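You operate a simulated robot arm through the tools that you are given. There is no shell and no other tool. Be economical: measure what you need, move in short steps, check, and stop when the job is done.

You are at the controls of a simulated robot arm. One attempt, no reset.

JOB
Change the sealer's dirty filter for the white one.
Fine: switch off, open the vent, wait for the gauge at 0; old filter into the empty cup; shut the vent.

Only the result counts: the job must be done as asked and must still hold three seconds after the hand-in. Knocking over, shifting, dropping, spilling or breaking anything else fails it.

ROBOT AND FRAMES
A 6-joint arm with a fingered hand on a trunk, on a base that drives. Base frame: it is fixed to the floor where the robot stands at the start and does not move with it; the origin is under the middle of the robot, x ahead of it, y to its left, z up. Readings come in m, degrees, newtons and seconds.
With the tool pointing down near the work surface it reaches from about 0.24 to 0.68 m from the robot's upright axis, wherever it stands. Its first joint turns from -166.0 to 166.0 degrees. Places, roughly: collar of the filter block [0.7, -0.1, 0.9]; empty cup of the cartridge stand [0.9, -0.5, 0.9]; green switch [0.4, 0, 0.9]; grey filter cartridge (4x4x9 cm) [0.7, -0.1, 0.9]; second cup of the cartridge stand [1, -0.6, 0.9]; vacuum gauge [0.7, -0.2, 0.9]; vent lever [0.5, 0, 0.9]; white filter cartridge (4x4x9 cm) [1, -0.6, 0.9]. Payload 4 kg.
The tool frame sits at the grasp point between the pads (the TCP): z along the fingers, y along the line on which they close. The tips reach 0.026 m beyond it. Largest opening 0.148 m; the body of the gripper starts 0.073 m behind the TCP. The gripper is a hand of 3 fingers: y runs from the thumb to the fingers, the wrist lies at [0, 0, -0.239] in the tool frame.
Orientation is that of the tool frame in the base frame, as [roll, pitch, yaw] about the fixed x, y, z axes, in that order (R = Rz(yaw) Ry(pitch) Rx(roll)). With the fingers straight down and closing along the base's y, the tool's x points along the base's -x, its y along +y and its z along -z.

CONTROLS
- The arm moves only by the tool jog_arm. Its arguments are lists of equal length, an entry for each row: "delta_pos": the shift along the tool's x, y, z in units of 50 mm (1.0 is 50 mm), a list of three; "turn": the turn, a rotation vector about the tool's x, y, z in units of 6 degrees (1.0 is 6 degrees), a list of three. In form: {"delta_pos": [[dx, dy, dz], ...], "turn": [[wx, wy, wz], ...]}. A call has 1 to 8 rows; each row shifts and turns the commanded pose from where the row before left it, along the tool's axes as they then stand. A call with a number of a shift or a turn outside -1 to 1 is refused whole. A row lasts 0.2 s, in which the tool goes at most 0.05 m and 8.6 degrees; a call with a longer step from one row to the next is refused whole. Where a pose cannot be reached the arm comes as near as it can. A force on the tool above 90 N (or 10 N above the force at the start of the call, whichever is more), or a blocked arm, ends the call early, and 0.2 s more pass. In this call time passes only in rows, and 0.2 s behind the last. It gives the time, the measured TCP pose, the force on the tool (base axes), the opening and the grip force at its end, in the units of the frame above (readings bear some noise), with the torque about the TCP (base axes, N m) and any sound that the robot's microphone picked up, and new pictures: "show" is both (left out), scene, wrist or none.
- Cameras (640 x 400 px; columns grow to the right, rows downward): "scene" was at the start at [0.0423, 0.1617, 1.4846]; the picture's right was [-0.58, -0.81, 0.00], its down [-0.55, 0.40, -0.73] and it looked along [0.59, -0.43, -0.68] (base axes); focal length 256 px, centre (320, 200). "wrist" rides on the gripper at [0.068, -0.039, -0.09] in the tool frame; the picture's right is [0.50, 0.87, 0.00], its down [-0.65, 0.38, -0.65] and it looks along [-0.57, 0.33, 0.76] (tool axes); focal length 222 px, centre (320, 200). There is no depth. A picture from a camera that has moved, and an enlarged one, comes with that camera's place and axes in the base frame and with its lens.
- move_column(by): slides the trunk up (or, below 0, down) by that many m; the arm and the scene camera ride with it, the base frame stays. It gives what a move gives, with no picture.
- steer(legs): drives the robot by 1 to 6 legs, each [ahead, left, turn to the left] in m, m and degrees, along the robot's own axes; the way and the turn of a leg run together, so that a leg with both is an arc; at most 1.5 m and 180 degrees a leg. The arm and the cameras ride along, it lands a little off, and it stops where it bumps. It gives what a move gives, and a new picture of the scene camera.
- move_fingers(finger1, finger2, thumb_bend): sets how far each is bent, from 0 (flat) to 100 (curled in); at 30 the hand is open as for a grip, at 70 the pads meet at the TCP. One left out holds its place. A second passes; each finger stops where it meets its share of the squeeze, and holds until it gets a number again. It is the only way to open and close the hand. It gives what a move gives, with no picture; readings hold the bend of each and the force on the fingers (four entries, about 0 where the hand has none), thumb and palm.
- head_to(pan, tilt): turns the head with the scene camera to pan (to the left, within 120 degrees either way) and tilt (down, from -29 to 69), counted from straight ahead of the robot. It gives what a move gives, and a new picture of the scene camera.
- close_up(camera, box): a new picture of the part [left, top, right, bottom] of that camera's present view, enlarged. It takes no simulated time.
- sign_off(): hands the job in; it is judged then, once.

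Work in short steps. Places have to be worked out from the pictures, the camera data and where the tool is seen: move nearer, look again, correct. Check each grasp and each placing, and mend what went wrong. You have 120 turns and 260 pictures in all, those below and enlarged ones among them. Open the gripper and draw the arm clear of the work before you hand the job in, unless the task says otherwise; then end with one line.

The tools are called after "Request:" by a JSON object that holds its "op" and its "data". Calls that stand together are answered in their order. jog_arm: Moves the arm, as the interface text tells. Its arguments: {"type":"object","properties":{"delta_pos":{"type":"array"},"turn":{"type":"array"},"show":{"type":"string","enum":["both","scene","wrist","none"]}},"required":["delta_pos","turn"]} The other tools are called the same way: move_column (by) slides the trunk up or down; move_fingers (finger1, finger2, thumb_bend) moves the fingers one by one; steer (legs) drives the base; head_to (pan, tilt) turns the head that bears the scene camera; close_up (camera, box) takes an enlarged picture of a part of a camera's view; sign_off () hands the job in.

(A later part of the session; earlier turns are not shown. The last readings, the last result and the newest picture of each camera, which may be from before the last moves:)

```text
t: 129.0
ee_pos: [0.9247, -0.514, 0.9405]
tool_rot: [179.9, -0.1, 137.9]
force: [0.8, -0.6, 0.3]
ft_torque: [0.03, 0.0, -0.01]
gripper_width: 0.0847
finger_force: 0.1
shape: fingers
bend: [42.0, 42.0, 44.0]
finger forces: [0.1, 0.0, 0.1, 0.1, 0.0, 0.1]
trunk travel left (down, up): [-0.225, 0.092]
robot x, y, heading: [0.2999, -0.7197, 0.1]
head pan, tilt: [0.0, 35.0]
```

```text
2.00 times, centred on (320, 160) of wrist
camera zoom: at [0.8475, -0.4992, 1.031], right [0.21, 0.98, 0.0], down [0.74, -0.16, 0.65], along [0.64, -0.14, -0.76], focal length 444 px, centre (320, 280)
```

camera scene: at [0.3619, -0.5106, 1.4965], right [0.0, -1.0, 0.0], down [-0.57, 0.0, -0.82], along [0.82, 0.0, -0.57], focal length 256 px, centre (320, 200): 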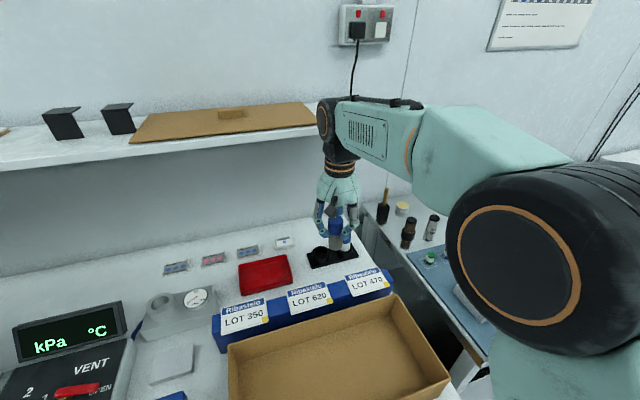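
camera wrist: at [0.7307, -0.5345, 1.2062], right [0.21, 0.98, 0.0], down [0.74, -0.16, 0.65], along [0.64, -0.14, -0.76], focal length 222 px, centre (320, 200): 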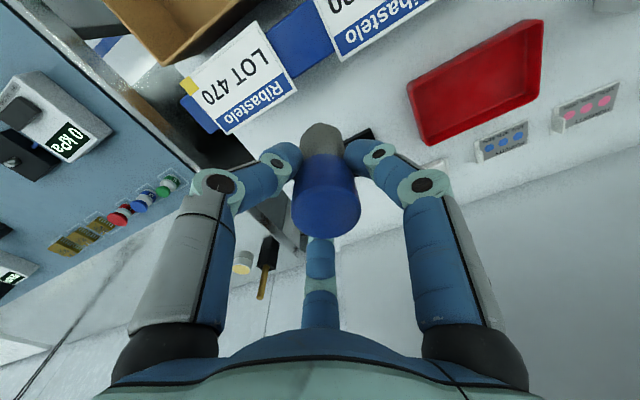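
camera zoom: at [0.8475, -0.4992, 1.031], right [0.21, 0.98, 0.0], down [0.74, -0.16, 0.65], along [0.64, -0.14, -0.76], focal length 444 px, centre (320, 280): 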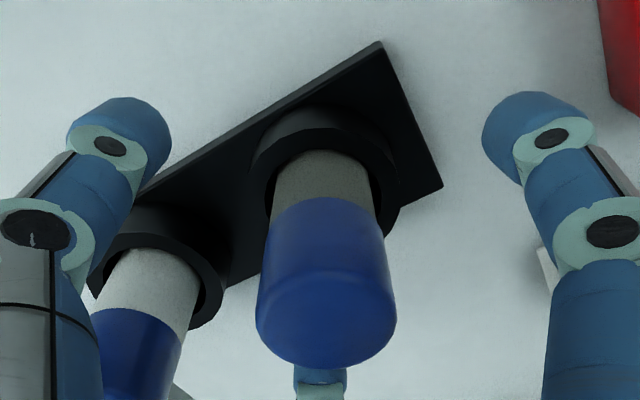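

The old filter stands in the empty cup. I'll withdraw with a backward lean to stay clear of the shelf.

Request:
{"op": "jog_arm", "data": {"delta_pos": [[0, 0, -0.4], [0, 0, -0.1], [0, 0, -0.1], [0, 0, -0.1], [0, 0, -0.5], [0, 0, -0.8]], "turn": [[0, 0, 0], [-0.72, -0.417, 0], [-0.72, -0.417, 0], [-0.72, -0.417, 0], [0, 0, 0], [0, 0, 0]]}}

Request:
{"op": "close_up", "data": {"camera": "scene", "box": [280, 190, 380, 280]}}

```text
t: 130.4
ee_pos: [0.907, -0.5197, 1.0395]
tool_rot: [166.8, 7.5, 137.0]
force: [0.1, 0.0, -1.2]
ft_torque: [0.0, -0.02, -0.02]
gripper_width: 0.085
finger_force: 0.1
shape: fingers
bend: [42.0, 42.0, 44.0]
finger forces: [0.1, 0.1, 0.1, 0.0, 0.0, 0.0]
trunk travel left (down, up): [-0.225, 0.092]
robot x, y, heading: [0.2997, -0.7198, -0.2]
head pan, tilt: [0.0, 35.0]
camera scene: at [0.361, -0.511, 1.4966], right [0.0, -1.0, 0.0], down [-0.57, 0.0, -0.82], along [0.82, 0.0, -0.57], focal length 256 px, centre (320, 200)
camera wrist: at [0.8101, -0.5106, 1.1084], right [0.19, 0.97, 0.13], down [0.56, -0.22, 0.8], along [0.81, -0.08, -0.58], focal length 222 px, centre (320, 200)
```

scene: 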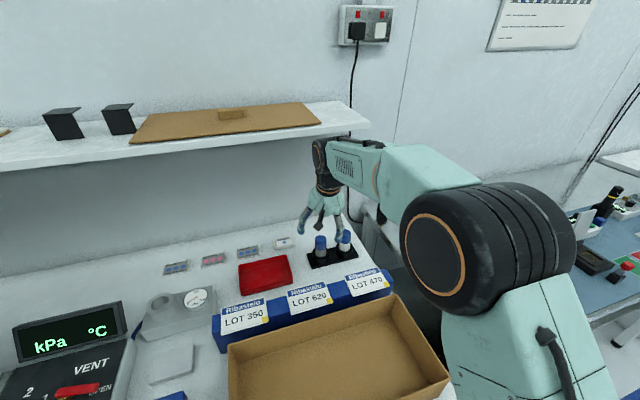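
wrist: 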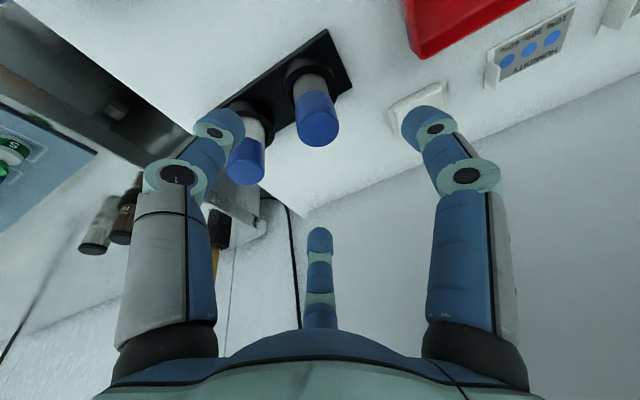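

```text
4.44 times, centred on (330, 235) of scene
camera zoom: at [0.361, -0.511, 1.4966], right [0.0, -1.0, 0.0], down [-0.57, 0.0, -0.82], along [0.82, 0.0, -0.57], focal length 1135 px, centre (276, 44)
```

zoom: 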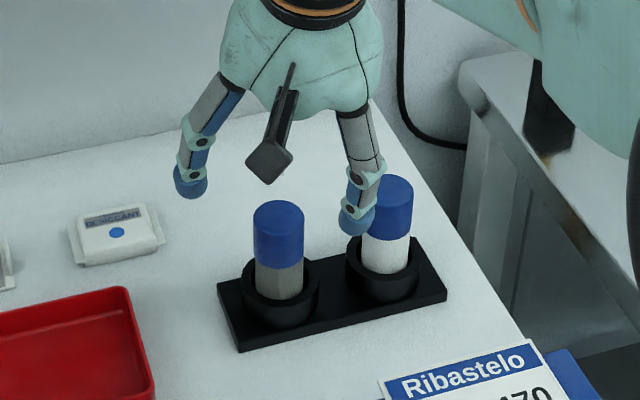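

The old filter is properly in its cup. Next is the white one at about (0.9485, -0.588). I'll back off, straighten the hand, and yaw +60° so a finger gap faces the old cartridge.

Request:
{"op": "jog_arm", "data": {"delta_pos": [[0, 0, -0.8], [0, 0, -0.8], [0, 0, 0], [0, 0, 0], [0, 0, 0]], "turn": [[0, 0, 0], [0, 0, 0], [0.72, 0.417, 0], [0.72, 0.417, 0], [0.72, 0.417, 0]], "show": "none"}}

Request:
{"op": "jog_arm", "data": {"delta_pos": [[0, 0, 0], [0, 0, 0], [0, 0, 0], [0, 0, 0], [0, 0, 0], [0, 0, 0], [0, 0, 0], [0, 0, 0]], "turn": [[0, 0, -1], [0, 0, -1], [0, 0, -1], [0, 0, -1], [0, 0, -1], [0, 0, -1], [0, 0, -1], [0, 0, -1]], "show": "none"}}

Request:
{"op": "jog_arm", "data": {"delta_pos": [[0, 0, 0], [0, 0, 0]], "turn": [[0, 0, -1], [0, 0, -1]]}}

Request:
{"op": "close_up", "data": {"camera": "scene", "box": [300, 215, 370, 275]}}

```text
t: 131.6
ee_pos: [0.888, -0.5266, 1.1144]
tool_rot: [-179.9, 0.0, 138.0]
force: [0.7, -0.1, -0.2]
ft_torque: [-0.01, 0.03, -0.03]
gripper_width: 0.0847
finger_force: 0.0
shape: fingers
bend: [42.0, 42.0, 44.0]
finger forces: [0.0, 0.1, 0.0, 0.0, 0.0, 0.0]
trunk travel left (down, up): [-0.225, 0.092]
robot x, y, heading: [0.2975, -0.7193, -0.3]
head pan, tilt: [0.0, 35.0]
```

```text
t: 133.4
ee_pos: [0.8881, -0.5256, 1.1161]
tool_rot: [-180.0, -0.1, -173.9]
force: [0.6, -0.3, -0.5]
ft_torque: [0.0, 0.0, 0.01]
gripper_width: 0.0849
finger_force: 0.0
shape: fingers
bend: [42.0, 42.0, 44.0]
finger forces: [0.0, 0.1, 0.1, 0.0, 0.1, 0.0]
trunk travel left (down, up): [-0.225, 0.092]
robot x, y, heading: [0.3, -0.7184, -0.0]
head pan, tilt: [0.0, 35.0]
```

```text
t: 134.0
ee_pos: [0.8876, -0.5258, 1.1151]
tool_rot: [180.0, 0.0, -162.1]
force: [0.3, -0.1, -0.1]
ft_torque: [0.02, 0.03, 0.01]
gripper_width: 0.0845
finger_force: 0.0
shape: fingers
bend: [42.0, 42.0, 44.0]
finger forces: [0.0, 0.0, 0.0, 0.0, 0.0, 0.0]
trunk travel left (down, up): [-0.225, 0.092]
robot x, y, heading: [0.2973, -0.7165, 0.1]
head pan, tilt: [0.0, 35.0]
camera scene: at [0.3619, -0.5107, 1.4966], right [0.0, -1.0, 0.0], down [-0.57, 0.0, -0.82], along [0.82, 0.0, -0.57], focal length 256 px, centre (320, 200)
camera wrist: at [0.8346, -0.5855, 1.2062], right [-0.74, 0.67, 0.0], down [0.51, 0.56, 0.65], along [0.44, 0.49, -0.76], focal length 222 px, centre (320, 200)
```

scene: 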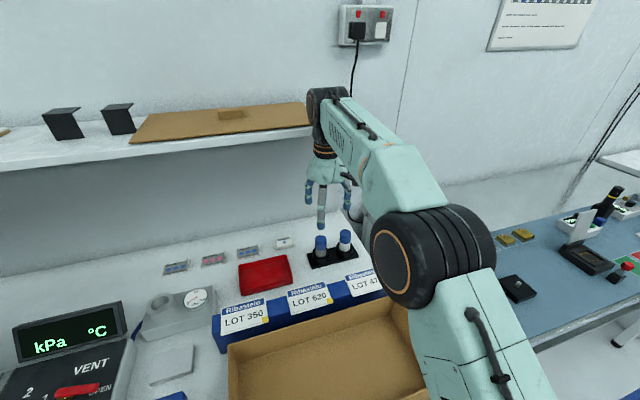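
wrist: 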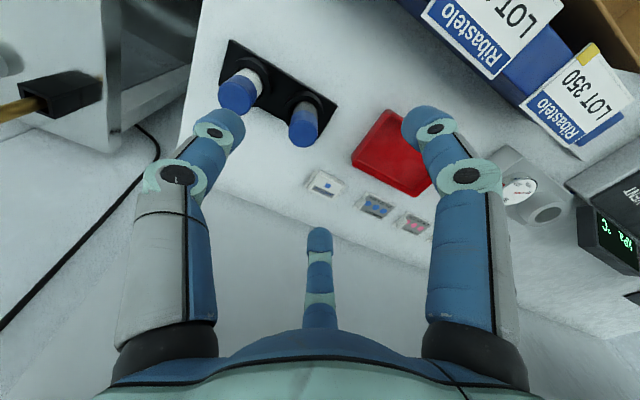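

```text
6.67 times, centred on (335, 245) of scene
camera zoom: at [0.3619, -0.5107, 1.4966], right [0.0, -1.0, 0.0], down [-0.57, 0.0, -0.82], along [0.82, 0.0, -0.57], focal length 1703 px, centre (220, -100)
```

zoom: 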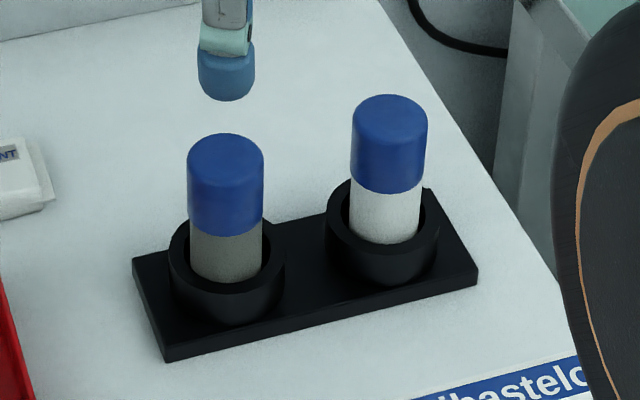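

The two tops are 0.0265 / -0.0764 m apart in x / y, so the white grasp pose is about (0.950, -0.590). I'll move over, lean back 15°, and come in along the hand axis.

Request:
{"op": "jog_arm", "data": {"delta_pos": [[-0.022, -0.8, 0], [-0.022, -0.8, 0], [0, 0, 0], [0, 0, 0], [0, 0, 0], [0, 0, 0.78], [0, 0, 0.78]], "turn": [[0, 0, 0], [0, 0, 0], [0, -0.833, 0], [0, -0.833, 0], [0, -0.833, 0], [0, 0, 0], [0, 0, 0]]}}

Request:
{"op": "close_up", "data": {"camera": "scene", "box": [300, 190, 380, 275]}}

Request:
{"op": "close_up", "data": {"camera": "wrist", "box": [160, 40, 480, 260]}}

```text
t: 135.6
ee_pos: [0.9345, -0.596, 1.0404]
tool_rot: [-180.0, 15.1, -162.1]
force: [-0.8, -1.0, -1.0]
ft_torque: [-0.01, 0.01, -0.01]
gripper_width: 0.0848
finger_force: 0.0
shape: fingers
bend: [42.0, 42.0, 44.0]
finger forces: [0.0, 0.1, 0.0, 0.0, 0.0, 0.0]
trunk travel left (down, up): [-0.225, 0.092]
robot x, y, heading: [0.2984, -0.7201, -0.1]
head pan, tilt: [0.0, 35.0]
camera scene: at [0.3621, -0.5106, 1.4965], right [0.0, -1.0, 0.0], down [-0.57, 0.0, -0.82], along [0.82, 0.0, -0.57], focal length 256 px, centre (320, 200)
camera wrist: at [0.8611, -0.6614, 1.1098], right [-0.73, 0.68, -0.13], down [0.32, 0.5, 0.8], along [0.61, 0.54, -0.58], focal length 222 px, centre (320, 200)
```

scene: 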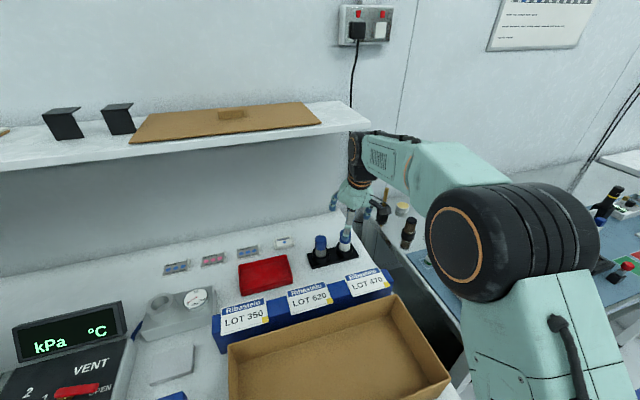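
wrist: 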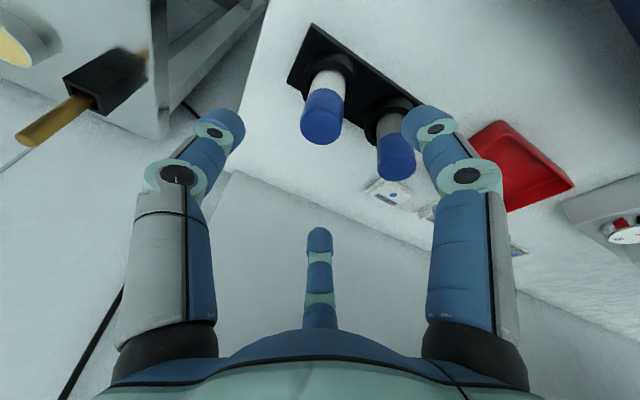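

```text
4.71 times, centred on (340, 232) of scene
camera zoom: at [0.3621, -0.5106, 1.4965], right [0.0, -1.0, 0.0], down [-0.57, 0.0, -0.82], along [0.82, 0.0, -0.57], focal length 1202 px, centre (226, 47)
```

zoom: 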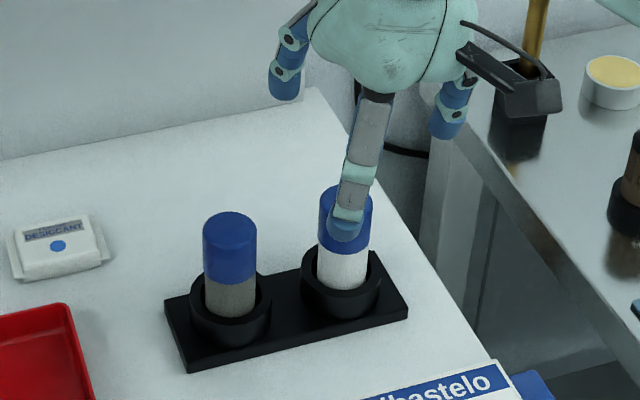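

```text
1.82 times, centred on (320, 150) of wrist
camera zoom: at [0.8611, -0.6614, 1.1098], right [-0.73, 0.68, -0.13], down [0.32, 0.5, 0.8], along [0.61, 0.54, -0.58], focal length 404 px, centre (320, 291)
```

zoom: 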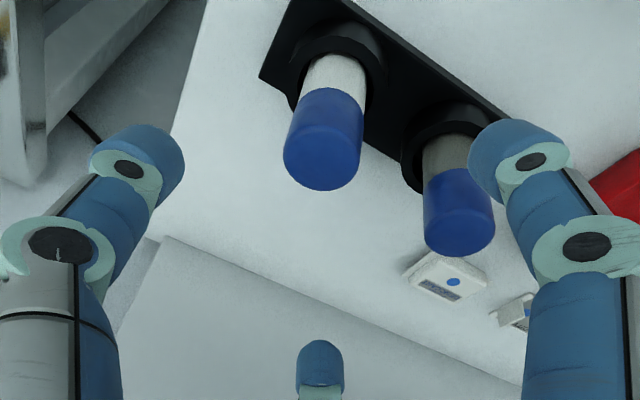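

The white cartridge is centred in the approach. I'll go in along the axis, then straighten up and lower to grasp height.

Request:
{"op": "jog_arm", "data": {"delta_pos": [[0, 0, 0.65], [0, 0, 0.65]], "turn": [[0, 0, 0], [0, 0, 0]], "show": "none"}}

Request:
{"op": "close_up", "data": {"camera": "wrist", "box": [160, 40, 480, 260]}}

Request:
{"op": "jog_arm", "data": {"delta_pos": [[0, 0, 0.1], [0, 0, 0.1], [0, 0, 0.1]], "turn": [[0, 0.833, 0], [0, 0.833, 0], [0, 0.833, 0]], "show": "none"}}

Request:
{"op": "close_up", "data": {"camera": "wrist", "box": [160, 60, 480, 260]}}

Request:
{"op": "close_up", "data": {"camera": "scene", "box": [300, 200, 380, 275]}}

```text
t: 136.2
ee_pos: [0.9504, -0.5893, 0.9786]
tool_rot: [-180.0, 15.0, -162.1]
force: [1.0, 0.2, -0.1]
ft_torque: [0.01, 0.0, -0.02]
gripper_width: 0.0847
finger_force: 0.1
shape: fingers
bend: [42.0, 42.0, 44.0]
finger forces: [0.1, 0.1, 0.1, 0.0, 0.0, 0.0]
trunk travel left (down, up): [-0.225, 0.092]
robot x, y, heading: [0.2978, -0.7215, 0.2]
head pan, tilt: [0.0, 35.0]
```

```text
1.82 times, centred on (320, 150) of wrist
camera zoom: at [0.8772, -0.6559, 1.0468], right [-0.73, 0.68, -0.13], down [0.32, 0.5, 0.8], along [0.61, 0.54, -0.58], focal length 404 px, centre (320, 291)
```

zoom: 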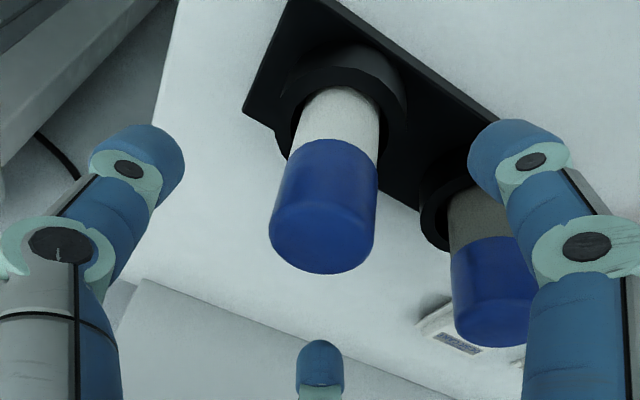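

```text
t: 137.0
ee_pos: [0.9535, -0.5892, 0.9638]
tool_rot: [180.0, -0.1, -162.1]
force: [-0.1, 0.1, 0.9]
ft_torque: [0.0, 0.03, 0.01]
gripper_width: 0.085
finger_force: 0.0
shape: fingers
bend: [42.0, 42.0, 44.0]
finger forces: [0.0, 0.0, 0.0, 0.0, 0.0, 0.0]
trunk travel left (down, up): [-0.225, 0.092]
robot x, y, heading: [0.2982, -0.722, 0.0]
head pan, tilt: [0.0, 35.0]
```

```text
2.00 times, centred on (320, 160) of wrist
camera zoom: at [0.8999, -0.6484, 1.0535], right [-0.74, 0.67, 0.0], down [0.51, 0.56, 0.65], along [0.44, 0.48, -0.76], focal length 444 px, centre (320, 280)
```

zoom: 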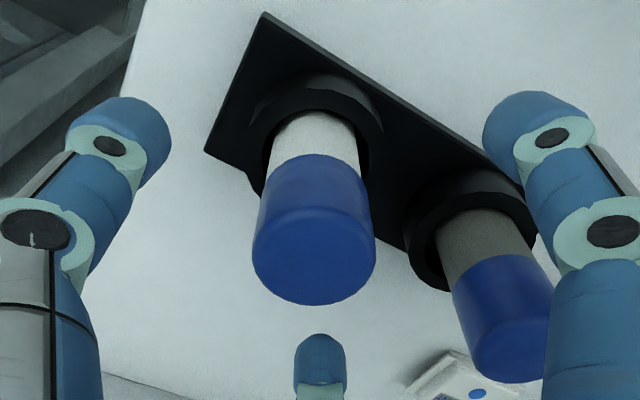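

```text
5.33 times, centred on (340, 238) of scene
camera zoom: at [0.3628, -0.5104, 1.4965], right [0.0, -1.0, 0.0], down [-0.57, 0.0, -0.82], along [0.82, 0.0, -0.57], focal length 1362 px, centre (213, 0)
```

zoom: 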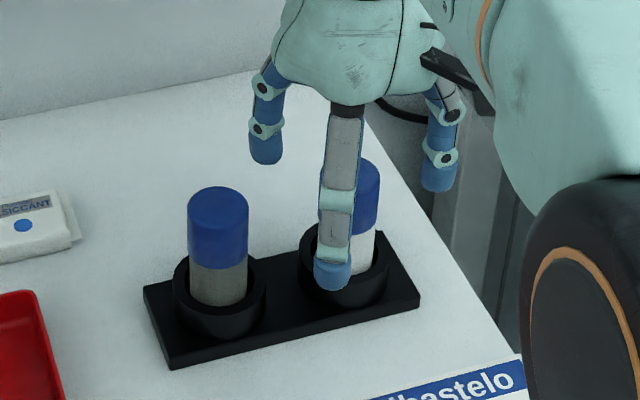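

Centred within ~3 mm. I'll nudge, lower to 0.9415 and grip.

Request:
{"op": "jog_arm", "data": {"delta_pos": [[-0.02, -0.04, 0.22], [0, 0, 0.22]], "turn": [[0, 0, 0], [0, 0, 0]], "show": "none"}}

Request:
{"op": "move_fingers", "data": {"finger1": 57, "finger2": 57, "thumb_bend": 57}}

Request:
{"op": "move_fingers", "data": {"finger1": 70, "finger2": 70, "thumb_bend": 70}}

Request:
{"op": "close_up", "data": {"camera": "wrist", "box": [160, 60, 480, 260]}}

```text
t: 137.6
ee_pos: [0.9532, -0.5915, 0.9413]
tool_rot: [179.9, 0.0, -162.2]
force: [-0.8, 0.3, 0.0]
ft_torque: [0.02, 0.03, 0.02]
gripper_width: 0.0848
finger_force: 0.0
shape: fingers
bend: [42.0, 42.0, 44.0]
finger forces: [0.0, 0.0, 0.1, 0.0, 0.0, 0.0]
trunk travel left (down, up): [-0.225, 0.092]
robot x, y, heading: [0.297, -0.7211, -0.1]
head pan, tilt: [0.0, 35.0]
```

```text
t: 138.6
ee_pos: [0.9535, -0.5904, 0.9424]
tool_rot: [-180.0, 0.0, -162.1]
force: [-1.1, -0.2, 0.8]
ft_torque: [0.0, 0.02, 0.01]
gripper_width: 0.0431
finger_force: 0.0
shape: fingers
bend: [56.0, 56.0, 56.0]
finger forces: [0.1, 0.1, 0.0, 0.0, 0.1, 0.1]
trunk travel left (down, up): [-0.225, 0.092]
robot x, y, heading: [0.3031, -0.7173, -0.1]
head pan, tilt: [0.0, 35.0]
```

```text
t: 139.6
ee_pos: [0.9537, -0.5908, 0.9429]
tool_rot: [180.0, 0.0, -162.1]
force: [0.0, -0.6, -0.7]
ft_torque: [-0.02, 0.01, -0.03]
gripper_width: 0.0236
finger_force: 12.5
shape: fingers
bend: [61.0, 61.0, 64.0]
finger forces: [7.7, 8.1, 0.0, 0.0, 9.3, 0.1]
trunk travel left (down, up): [-0.225, 0.092]
robot x, y, heading: [0.2997, -0.7233, 0.1]
head pan, tilt: [0.0, 35.0]
```

```text
2.00 times, centred on (320, 160) of wrist
camera zoom: at [0.9003, -0.65, 1.0319], right [-0.74, 0.67, 0.0], down [0.51, 0.56, 0.65], along [0.44, 0.48, -0.76], focal length 444 px, centre (320, 280)
```

zoom: 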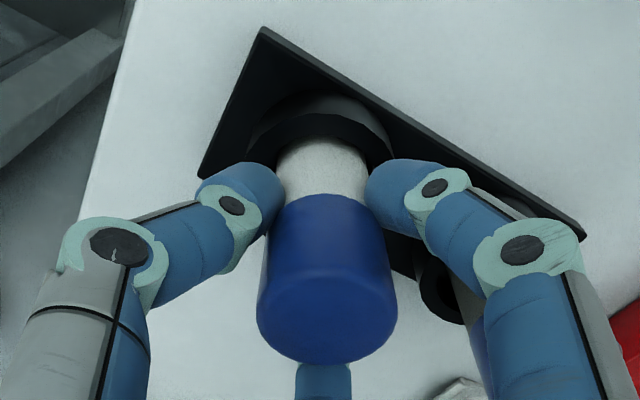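

A firm, symmetric grip on the white filter. I'll lift it 3 cm clear of the cup, then draw straight back toward me before rising.

Request:
{"op": "jog_arm", "data": {"delta_pos": [[0, 0, -0.2], [0, 0, -0.2], [0, 0, -0.22]], "turn": [[0, 0, 0], [0, 0, 0], [0, 0, 0]], "show": "none"}}

Request:
{"op": "close_up", "data": {"camera": "scene", "box": [300, 200, 380, 275]}}

```text
t: 140.4
ee_pos: [0.9529, -0.5911, 0.9728]
tool_rot: [-180.0, 0.0, -162.1]
force: [-0.3, -0.5, -0.9]
ft_torque: [0.01, -0.02, 0.0]
gripper_width: 0.0237
finger_force: 12.3
shape: fingers
bend: [61.0, 61.0, 64.0]
finger forces: [7.5, 8.0, 0.0, 0.1, 9.3, 0.0]
trunk travel left (down, up): [-0.225, 0.092]
robot x, y, heading: [0.3003, -0.7214, -0.2]
head pan, tilt: [0.0, 35.0]
```

```text
5.33 times, centred on (340, 238) of scene
camera zoom: at [0.3618, -0.5107, 1.4965], right [0.0, -1.0, 0.0], down [-0.57, 0.0, -0.82], along [0.82, 0.0, -0.57], focal length 1362 px, centre (213, 0)
```

zoom: 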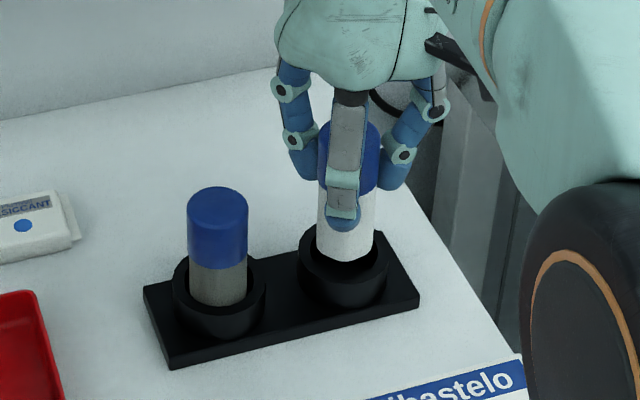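

The white filter is clear of the rim. Drawing back and then up.

Request:
{"op": "jog_arm", "data": {"delta_pos": [[0, 0, -0.07], [0.5, 0, -0.02], [0.8, 0, 0], [0, 0, -0.9], [0, 0, -0.9], [0, 0, -0.9]], "turn": [[0, 0, 0], [0, 0, 0], [0, 0, 0], [0, 0, 0], [0, 0, 0], [0, 0, 0]]}}

```text
t: 141.8
ee_pos: [0.8911, -0.6098, 1.1114]
tool_rot: [179.9, 0.0, -162.2]
force: [-0.1, 0.0, -0.7]
ft_torque: [0.0, 0.01, 0.01]
gripper_width: 0.0235
finger_force: 12.3
shape: fingers
bend: [61.0, 61.0, 64.0]
finger forces: [7.4, 8.0, 0.1, 0.0, 9.2, 0.0]
trunk travel left (down, up): [-0.225, 0.092]
robot x, y, heading: [0.2958, -0.7184, 0.0]
head pan, tilt: [0.0, 35.0]
camera scene: at [0.3619, -0.5106, 1.4965], right [0.0, -1.0, 0.0], down [-0.57, 0.0, -0.82], along [0.82, 0.0, -0.57], focal length 256 px, centre (320, 200)
camera wrist: at [0.8379, -0.669, 1.2018], right [-0.74, 0.67, 0.0], down [0.51, 0.56, 0.65], along [0.44, 0.48, -0.76], focal length 222 px, centre (320, 200)
```

scene: 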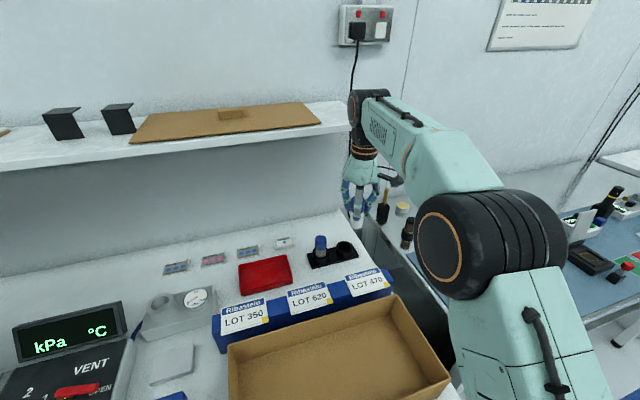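
wrist: 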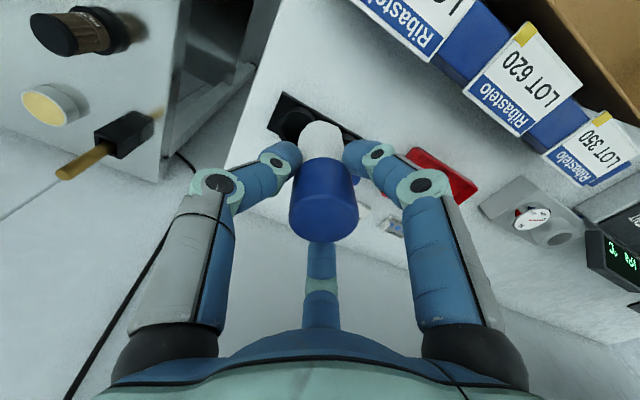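

The white filter is in hand. I'll retract a bit, yaw to +47° for the collar, and drive back to the filter block position.

Request:
{"op": "jog_arm", "data": {"delta_pos": [[0.9, 0, 0], [0.9, 0, 0], [0, 0, 0], [0, 0, 0], [0, 0, 0], [0, 0, 0], [0, 0, 0]], "turn": [[0, 0, 0], [0, 0, 0], [0, 0, -0.97], [0, 0, -0.97], [0, 0, -0.97], [0, 0, -0.97], [0, 0, -0.97]], "show": "none"}}

Request:
{"op": "steer", "data": {"legs": [[-0.149, 0.455, 0]]}}

```text
t: 143.4
ee_pos: [0.8061, -0.639, 1.1113]
tool_rot: [179.9, 0.0, -132.9]
force: [-0.1, 0.4, -0.7]
ft_torque: [0.0, 0.0, 0.02]
gripper_width: 0.0231
finger_force: 12.4
shape: fingers
bend: [61.0, 61.0, 64.0]
finger forces: [7.4, 8.1, 0.1, 0.1, 9.1, 0.0]
trunk travel left (down, up): [-0.225, 0.092]
robot x, y, heading: [0.3005, -0.7217, 0.2]
head pan, tilt: [0.0, 35.0]
```

```text
t: 146.2
ee_pos: [0.6557, -0.1803, 1.1122]
tool_rot: [-179.9, 0.0, -132.8]
force: [0.0, -0.3, -0.9]
ft_torque: [-0.01, 0.01, -0.02]
gripper_width: 0.0233
finger_force: 12.3
shape: fingers
bend: [61.0, 61.0, 64.0]
finger forces: [7.4, 8.1, 0.0, 0.0, 9.2, 0.0]
trunk travel left (down, up): [-0.225, 0.092]
robot x, y, heading: [0.1455, -0.2591, 0.4]
head pan, tilt: [0.0, 35.0]
camera scene: at [0.2117, -0.0533, 1.4965], right [0.0, -1.0, 0.0], down [-0.57, 0.0, -0.82], along [0.82, 0.0, -0.57], focal length 256 px, centre (320, 200)
```

scene: 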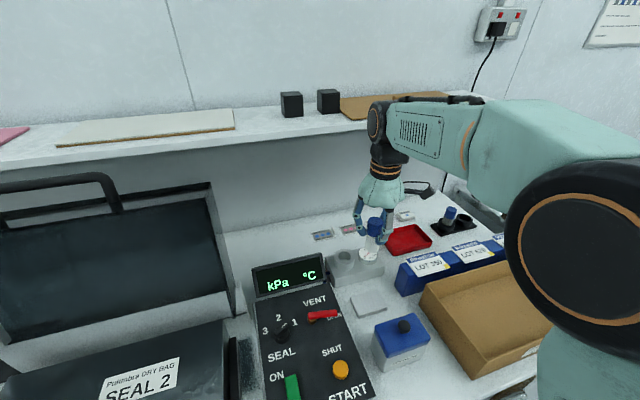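

Back at the block. I'll zoom in on the collar for its centre and compare with the held cartridge.

Request:
{"op": "close_up", "data": {"camera": "scene", "box": [310, 215, 400, 280]}}

```text
6.15 times, centred on (355, 248) of scene
camera zoom: at [0.2117, -0.0533, 1.4965], right [0.0, -1.0, 0.0], down [-0.57, 0.0, -0.82], along [0.82, 0.0, -0.57], focal length 1572 px, centre (105, -92)
```

zoom: 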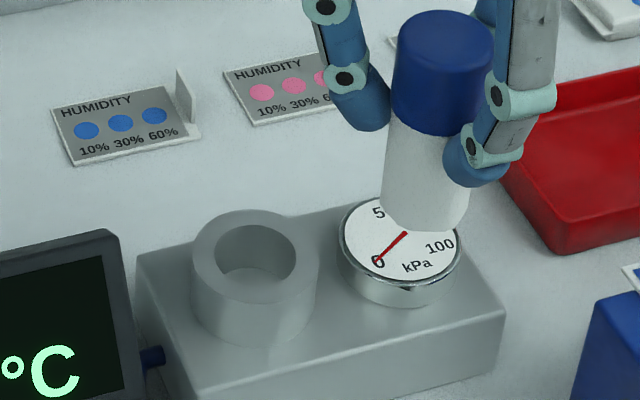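

The collar centre is ≈(0.723, -0.124) with only ~1.5 mm clearance per side. I'll come over it at z≈1.02 and compare precisely.

Request:
{"op": "jog_arm", "data": {"delta_pos": [[0, 0, 0.9], [0, 0, 0.9], [-0.89, -0.154, 0], [-0.89, -0.154, 0]], "turn": [[0, 0, 0], [0, 0, 0], [0, 0, 0], [0, 0, 0]], "show": "none"}}

Request:
{"op": "close_up", "data": {"camera": "scene", "box": [320, 225, 380, 275]}}

Request:
{"op": "close_up", "data": {"camera": "wrist", "box": [250, 60, 390, 180]}}

```text
t: 147.2
ee_pos: [0.7279, -0.1245, 1.0218]
tool_rot: [-180.0, 0.1, -133.0]
force: [0.9, 0.0, -0.1]
ft_torque: [0.02, -0.01, -0.01]
gripper_width: 0.0232
finger_force: 12.5
shape: fingers
bend: [61.0, 61.0, 64.0]
finger forces: [7.2, 8.1, 0.1, 0.0, 9.1, 0.0]
trunk travel left (down, up): [-0.225, 0.092]
robot x, y, heading: [0.1469, -0.2699, 0.1]
head pan, tilt: [0.0, 35.0]
```

```text
8.00 times, centred on (350, 250) of scene
camera zoom: at [0.213, -0.0532, 1.4964], right [0.0, -1.0, 0.0], down [-0.57, 0.0, -0.82], along [0.82, 0.0, -0.57], focal length 2044 px, centre (80, -200)
```

zoom: 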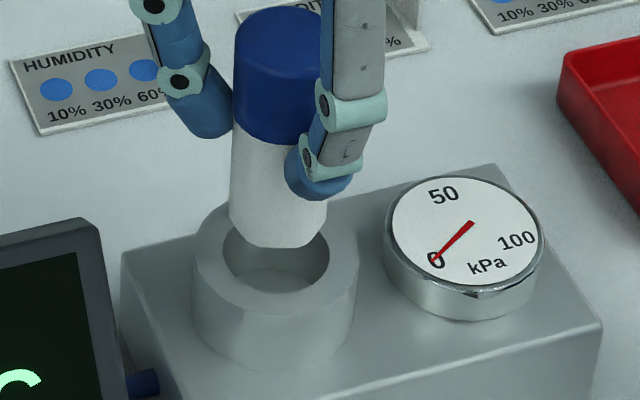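

```text
3.33 times, centred on (320, 120) of wrist
camera zoom: at [0.711, -0.2011, 1.1115], right [-0.98, 0.22, 0.0], down [0.17, 0.74, 0.65], along [0.14, 0.64, -0.76], focal length 740 px, centre (320, 467)
```

zoom: 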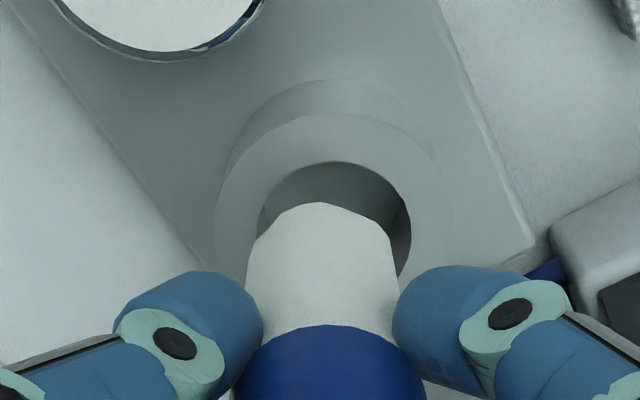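

The wrist view (reliable in x here) shows the hole ~3.6 mm toward -x of the cartridge, and the scene view agrees in y. I'll correct and lower to just above the collar.

Request:
{"op": "jog_arm", "data": {"delta_pos": [[0.045, 0.057, 0], [0, 0, 0.26]], "turn": [[0, 0, 0], [0, 0, 0]], "show": "none"}}

Request:
{"op": "close_up", "data": {"camera": "scene", "box": [320, 225, 380, 275]}}

Request:
{"op": "close_up", "data": {"camera": "wrist", "box": [250, 60, 390, 180]}}

```text
t: 147.8
ee_pos: [0.7241, -0.124, 1.0097]
tool_rot: [180.0, 0.0, -132.8]
force: [0.4, -0.3, -1.0]
ft_torque: [-0.02, -0.01, -0.03]
gripper_width: 0.0231
finger_force: 12.6
shape: fingers
bend: [61.0, 61.0, 64.0]
finger forces: [7.3, 8.1, 0.0, 0.1, 9.1, 0.1]
trunk travel left (down, up): [-0.225, 0.092]
robot x, y, heading: [0.1509, -0.2656, 0.5]
head pan, tilt: [0.0, 35.0]
```

```text
8.00 times, centred on (350, 250) of scene
camera zoom: at [0.2121, -0.0538, 1.4965], right [0.0, -1.0, 0.0], down [-0.57, 0.0, -0.82], along [0.82, 0.0, -0.57], focal length 2044 px, centre (80, -200)
```

zoom: 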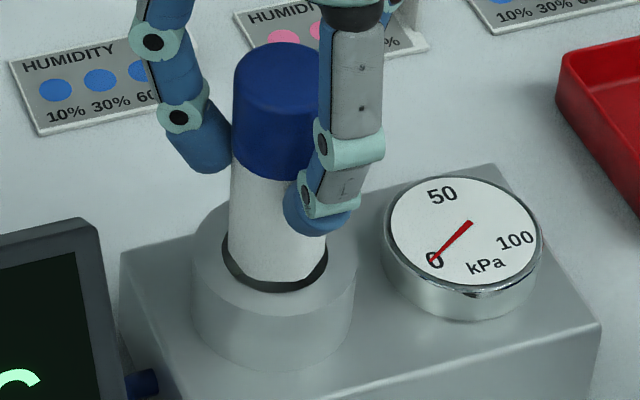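

```text
3.33 times, centred on (320, 120) of wrist
camera zoom: at [0.7065, -0.2016, 1.0989], right [-0.98, 0.22, 0.0], down [0.17, 0.74, 0.65], along [0.15, 0.64, -0.76], focal length 740 px, centre (320, 467)
```

zoom: 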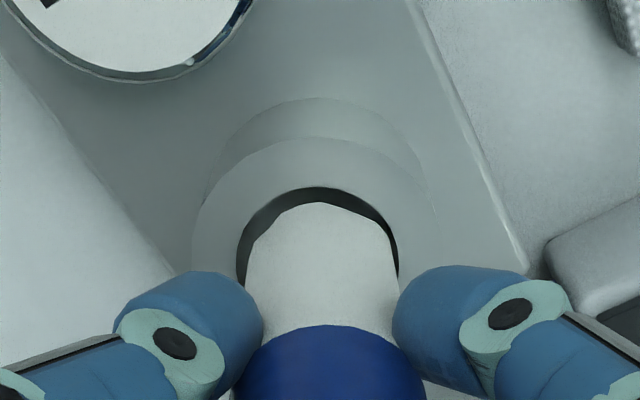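

Well centred in both views now. I'll lower in small steps into the collar.

Request:
{"op": "jog_arm", "data": {"delta_pos": [[0, 0, 0.08], [0, 0, 0.08]], "turn": [[0, 0, 0], [0, 0, 0]], "show": "none"}}

Request:
{"op": "close_up", "data": {"camera": "scene", "box": [320, 225, 380, 275]}}

Request:
{"op": "close_up", "data": {"camera": "wrist", "box": [250, 60, 390, 180]}}

```text
t: 148.4
ee_pos: [0.7254, -0.1236, 1.0019]
tool_rot: [180.0, 0.0, -132.8]
force: [0.2, 0.5, -1.2]
ft_torque: [0.0, 0.02, -0.01]
gripper_width: 0.0232
finger_force: 12.2
shape: fingers
bend: [61.0, 61.0, 64.0]
finger forces: [7.3, 8.1, 0.1, 0.0, 9.1, 0.0]
trunk travel left (down, up): [-0.225, 0.092]
robot x, y, heading: [0.1499, -0.2662, 0.3]
head pan, tilt: [0.0, 35.0]
```

```text
8.00 times, centred on (350, 250) of scene
camera zoom: at [0.2119, -0.0538, 1.4965], right [0.0, -1.0, 0.0], down [-0.57, 0.0, -0.82], along [0.82, 0.0, -0.57], focal length 2044 px, centre (80, -200)
```

zoom: 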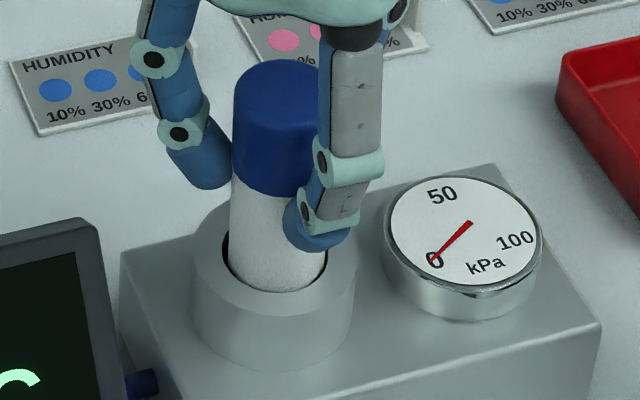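

```text
3.33 times, centred on (320, 120) of wrist
camera zoom: at [0.7066, -0.2019, 1.091], right [-0.98, 0.22, 0.0], down [0.17, 0.74, 0.65], along [0.15, 0.64, -0.76], focal length 740 px, centre (320, 467)
```

zoom: 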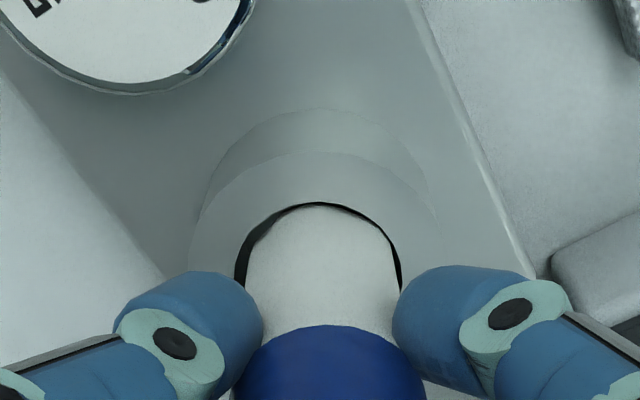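

Entering: about 1 mm too far toward -y. I'll nudge +y by 1.2 mm and lower further.

Request:
{"op": "jog_arm", "data": {"delta_pos": [[-0.022, 0.012, 0], [0, 0, 0.06], [0, 0, 0.06]], "turn": [[0, 0, 0], [0, 0, 0], [0, 0, 0]], "show": "none"}}

Request:
{"op": "close_up", "data": {"camera": "scene", "box": [320, 225, 380, 275]}}

Request:
{"op": "close_up", "data": {"camera": "wrist", "box": [250, 60, 390, 180]}}

```text
t: 149.2
ee_pos: [0.725, -0.1246, 0.9938]
tool_rot: [179.9, 0.0, -132.8]
force: [-0.1, -0.2, 1.0]
ft_torque: [-0.01, -0.03, -0.01]
gripper_width: 0.023
finger_force: 12.4
shape: fingers
bend: [61.0, 61.0, 64.0]
finger forces: [7.4, 8.1, 0.1, 0.0, 9.1, 0.0]
trunk travel left (down, up): [-0.225, 0.092]
robot x, y, heading: [0.1471, -0.2623, 0.4]
head pan, tilt: [0.0, 35.0]
```

```text
8.00 times, centred on (350, 250) of scene
camera zoom: at [0.2119, -0.0538, 1.4965], right [0.0, -1.0, 0.0], down [-0.57, 0.0, -0.82], along [0.82, 0.0, -0.57], focal length 2044 px, centre (80, -200)
```

zoom: 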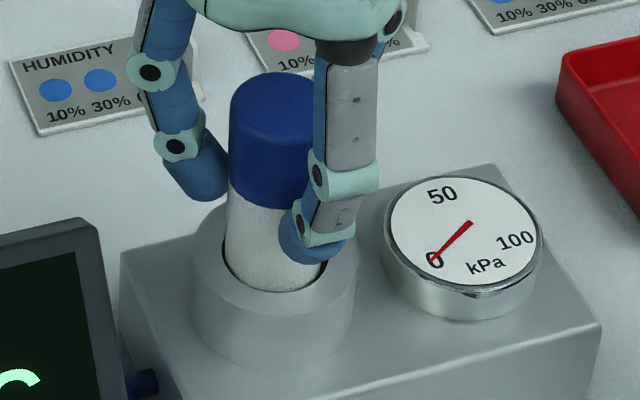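

```text
3.33 times, centred on (320, 120) of wrist
camera zoom: at [0.7068, -0.2008, 1.0848], right [-0.98, 0.22, 0.0], down [0.17, 0.74, 0.65], along [0.15, 0.64, -0.76], focal length 740 px, centre (320, 467)
```

zoom: 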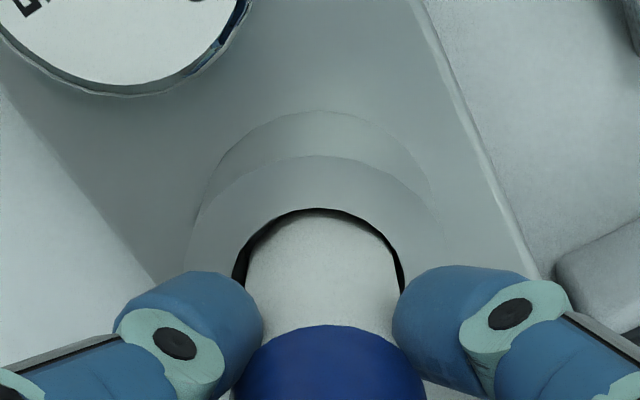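

It's inside the collar with no binding. I'll continue down gently.

Request:
{"op": "jog_arm", "data": {"delta_pos": [[0, 0, 0.08], [0, 0, 0.08]], "turn": [[0, 0, 0], [0, 0, 0]], "show": "none"}}

Request:
{"op": "jog_arm", "data": {"delta_pos": [[0, 0, 0.08]], "turn": [[0, 0, 0]], "show": "none"}}

Request:
{"op": "jog_arm", "data": {"delta_pos": [[0, 0, 0.06]], "turn": [[0, 0, 0]], "show": "none"}}

Request:
{"op": "close_up", "data": {"camera": "scene", "box": [320, 225, 380, 275]}}

```text
t: 149.8
ee_pos: [0.7252, -0.1236, 0.9866]
tool_rot: [179.9, -0.1, -132.8]
force: [0.1, -0.3, -1.5]
ft_torque: [0.01, 0.0, 0.0]
gripper_width: 0.0232
finger_force: 11.9
shape: fingers
bend: [61.0, 61.0, 64.0]
finger forces: [7.3, 8.1, 0.0, 0.1, 9.2, 0.1]
trunk travel left (down, up): [-0.225, 0.092]
robot x, y, heading: [0.1537, -0.2648, 0.3]
head pan, tilt: [0.0, 35.0]
```

```text
t: 150.2
ee_pos: [0.7251, -0.1227, 0.9831]
tool_rot: [180.0, -0.1, -132.8]
force: [0.1, 0.9, -0.1]
ft_torque: [0.02, -0.01, 0.0]
gripper_width: 0.0231
finger_force: 12.1
shape: fingers
bend: [61.0, 61.0, 64.0]
finger forces: [7.3, 8.1, 0.1, 0.0, 9.1, 0.0]
trunk travel left (down, up): [-0.225, 0.092]
robot x, y, heading: [0.1515, -0.264, 0.3]
head pan, tilt: [0.0, 35.0]
```

```text
t: 150.6
ee_pos: [0.7239, -0.1228, 0.9795]
tool_rot: [180.0, 0.0, -132.8]
force: [0.3, 0.2, -0.6]
ft_torque: [-0.01, 0.02, 0.01]
gripper_width: 0.0229
finger_force: 12.2
shape: fingers
bend: [61.0, 61.0, 64.0]
finger forces: [7.2, 8.0, 0.1, 0.0, 9.1, 0.1]
trunk travel left (down, up): [-0.225, 0.092]
robot x, y, heading: [0.1489, -0.2649, 0.2]
head pan, tilt: [0.0, 35.0]
```

```text
8.00 times, centred on (350, 250) of scene
camera zoom: at [0.212, -0.0538, 1.4965], right [0.0, -1.0, 0.0], down [-0.57, 0.0, -0.82], along [0.82, 0.0, -0.57], focal length 2044 px, centre (80, -200)
```

zoom: 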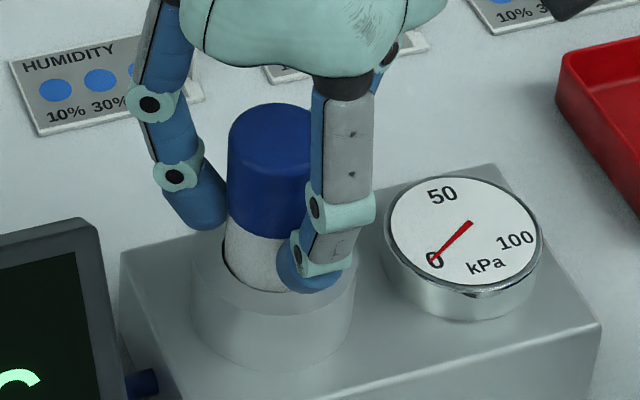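

Near the original depth. I'll continue in 3 mm steps to the seat.

Request:
{"op": "jog_arm", "data": {"delta_pos": [[0, 0, 0.07]], "turn": [[0, 0, 0]], "show": "none"}}

Request:
{"op": "jog_arm", "data": {"delta_pos": [[0, 0, 0.06]], "turn": [[0, 0, 0]], "show": "none"}}

Request:
{"op": "close_up", "data": {"camera": "scene", "box": [320, 225, 380, 275]}}

```text
t: 151.0
ee_pos: [0.7252, -0.1232, 0.9761]
tool_rot: [-179.9, 0.0, -132.8]
force: [0.0, 0.2, -0.6]
ft_torque: [-0.01, -0.01, -0.04]
gripper_width: 0.0234
finger_force: 12.0
shape: fingers
bend: [61.0, 61.0, 64.0]
finger forces: [7.2, 8.2, 0.0, 0.0, 9.2, 0.0]
trunk travel left (down, up): [-0.225, 0.092]
robot x, y, heading: [0.1502, -0.2659, 0.4]
head pan, tilt: [0.0, 35.0]
```

```text
t: 151.4
ee_pos: [0.7247, -0.1243, 0.9747]
tool_rot: [-179.9, 0.0, -132.7]
force: [1.5, -0.1, 4.5]
ft_torque: [0.02, 0.01, 0.01]
gripper_width: 0.0231
finger_force: 13.1
shape: fingers
bend: [61.0, 61.0, 64.0]
finger forces: [7.5, 8.2, 0.0, 0.0, 10.0, 0.0]
trunk travel left (down, up): [-0.225, 0.092]
robot x, y, heading: [0.1475, -0.2673, 0.6]
head pan, tilt: [0.0, 35.0]
```

```text
8.00 times, centred on (350, 250) of scene
camera zoom: at [0.2115, -0.0541, 1.4967], right [0.0, -1.0, 0.0], down [-0.57, 0.0, -0.82], along [0.82, 0.0, -0.57], focal length 2044 px, centre (80, -200)
```

zoom: 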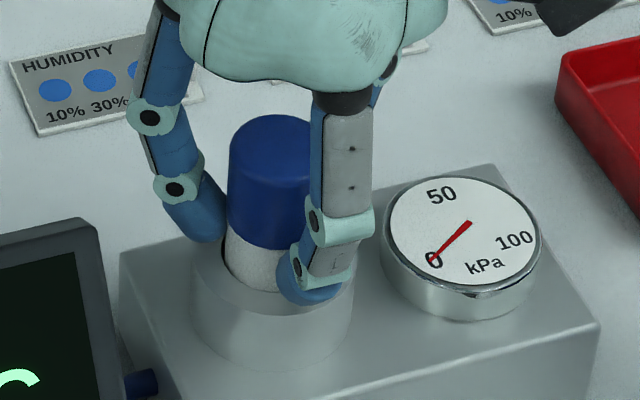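

Contact has begun (4.5 N). I'll press 2 mm more to confirm it is seated.

Request:
{"op": "jog_arm", "data": {"delta_pos": [[0, 0, 0.05]], "turn": [[0, 0, 0]], "show": "none"}}

```text
t: 151.8
ee_pos: [0.725, -0.1244, 0.973]
tool_rot: [-179.9, 0.2, -132.8]
force: [2.0, -0.8, 16.0]
ft_torque: [0.05, -0.05, 0.0]
gripper_width: 0.0229
finger_force: 14.7
shape: fingers
bend: [62.0, 61.0, 64.0]
finger forces: [9.0, 9.9, 0.0, 0.1, 11.9, 0.1]
trunk travel left (down, up): [-0.225, 0.092]
robot x, y, heading: [0.1517, -0.2643, 0.2]
head pan, tilt: [0.0, 35.0]
```

16 N on firm support: seated at the original depth. I'll release and look.

Request:
{"op": "move_fingers", "data": {"finger1": 55, "finger2": 55, "thumb_bend": 55}}

Request:
{"op": "move_fingers", "data": {"finger1": 47, "finger2": 47, "thumb_bend": 47}}

Request:
{"op": "jog_arm", "data": {"delta_pos": [[0, 0, -0.4], [0, 0, -0.6], [0, 0, -0.6]], "turn": [[0, 0, 0], [0, 0, 0], [0, 0, 0]], "show": "none"}}

Request:
{"op": "close_up", "data": {"camera": "scene", "box": [310, 205, 400, 275]}}

```text
t: 152.8
ee_pos: [0.7257, -0.1228, 0.9719]
tool_rot: [180.0, -0.1, -132.8]
force: [1.0, 0.2, 0.2]
ft_torque: [0.02, 0.01, -0.02]
gripper_width: 0.0454
finger_force: 0.0
shape: fingers
bend: [55.0, 55.0, 55.0]
finger forces: [0.0, 0.1, 0.1, 0.0, 0.1, 0.0]
trunk travel left (down, up): [-0.225, 0.092]
robot x, y, heading: [0.1518, -0.2634, 0.1]
head pan, tilt: [0.0, 35.0]
```

```text
t: 153.8
ee_pos: [0.7244, -0.1233, 0.9707]
tool_rot: [180.0, 0.1, -132.8]
force: [-0.2, -0.3, -0.1]
ft_torque: [0.02, -0.01, -0.01]
gripper_width: 0.0717
finger_force: 0.1
shape: fingers
bend: [47.0, 47.0, 47.0]
finger forces: [0.1, 0.0, 0.0, 0.0, 0.0, 0.0]
trunk travel left (down, up): [-0.225, 0.092]
robot x, y, heading: [0.1454, -0.2664, 0.3]
head pan, tilt: [0.0, 35.0]
```

```text
t: 154.6
ee_pos: [0.725, -0.1234, 1.0517]
tool_rot: [180.0, 0.1, -132.8]
force: [0.5, -0.6, -0.8]
ft_torque: [-0.01, 0.06, 0.04]
gripper_width: 0.0719
finger_force: 0.0
shape: fingers
bend: [47.0, 47.0, 47.0]
finger forces: [0.0, 0.1, 0.0, 0.1, 0.0, 0.0]
trunk travel left (down, up): [-0.225, 0.092]
robot x, y, heading: [0.1501, -0.2663, 0.3]
head pan, tilt: [0.0, 35.0]
```

```text
5.71 times, centred on (355, 240) of scene
camera zoom: at [0.2116, -0.0539, 1.4966], right [0.0, -1.0, 0.0], down [-0.57, 0.0, -0.82], along [0.82, 0.0, -0.57], focal length 1460 px, centre (120, -29)
```

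zoom: 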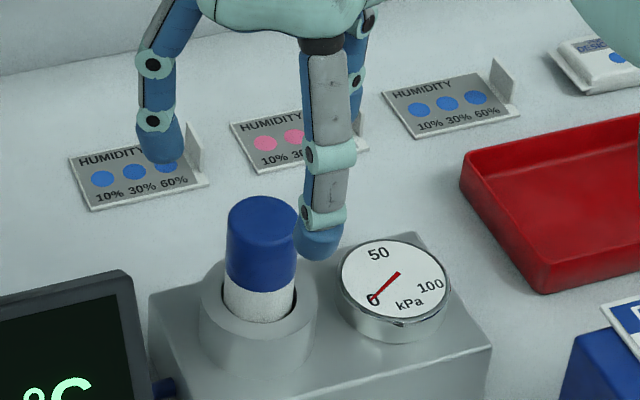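

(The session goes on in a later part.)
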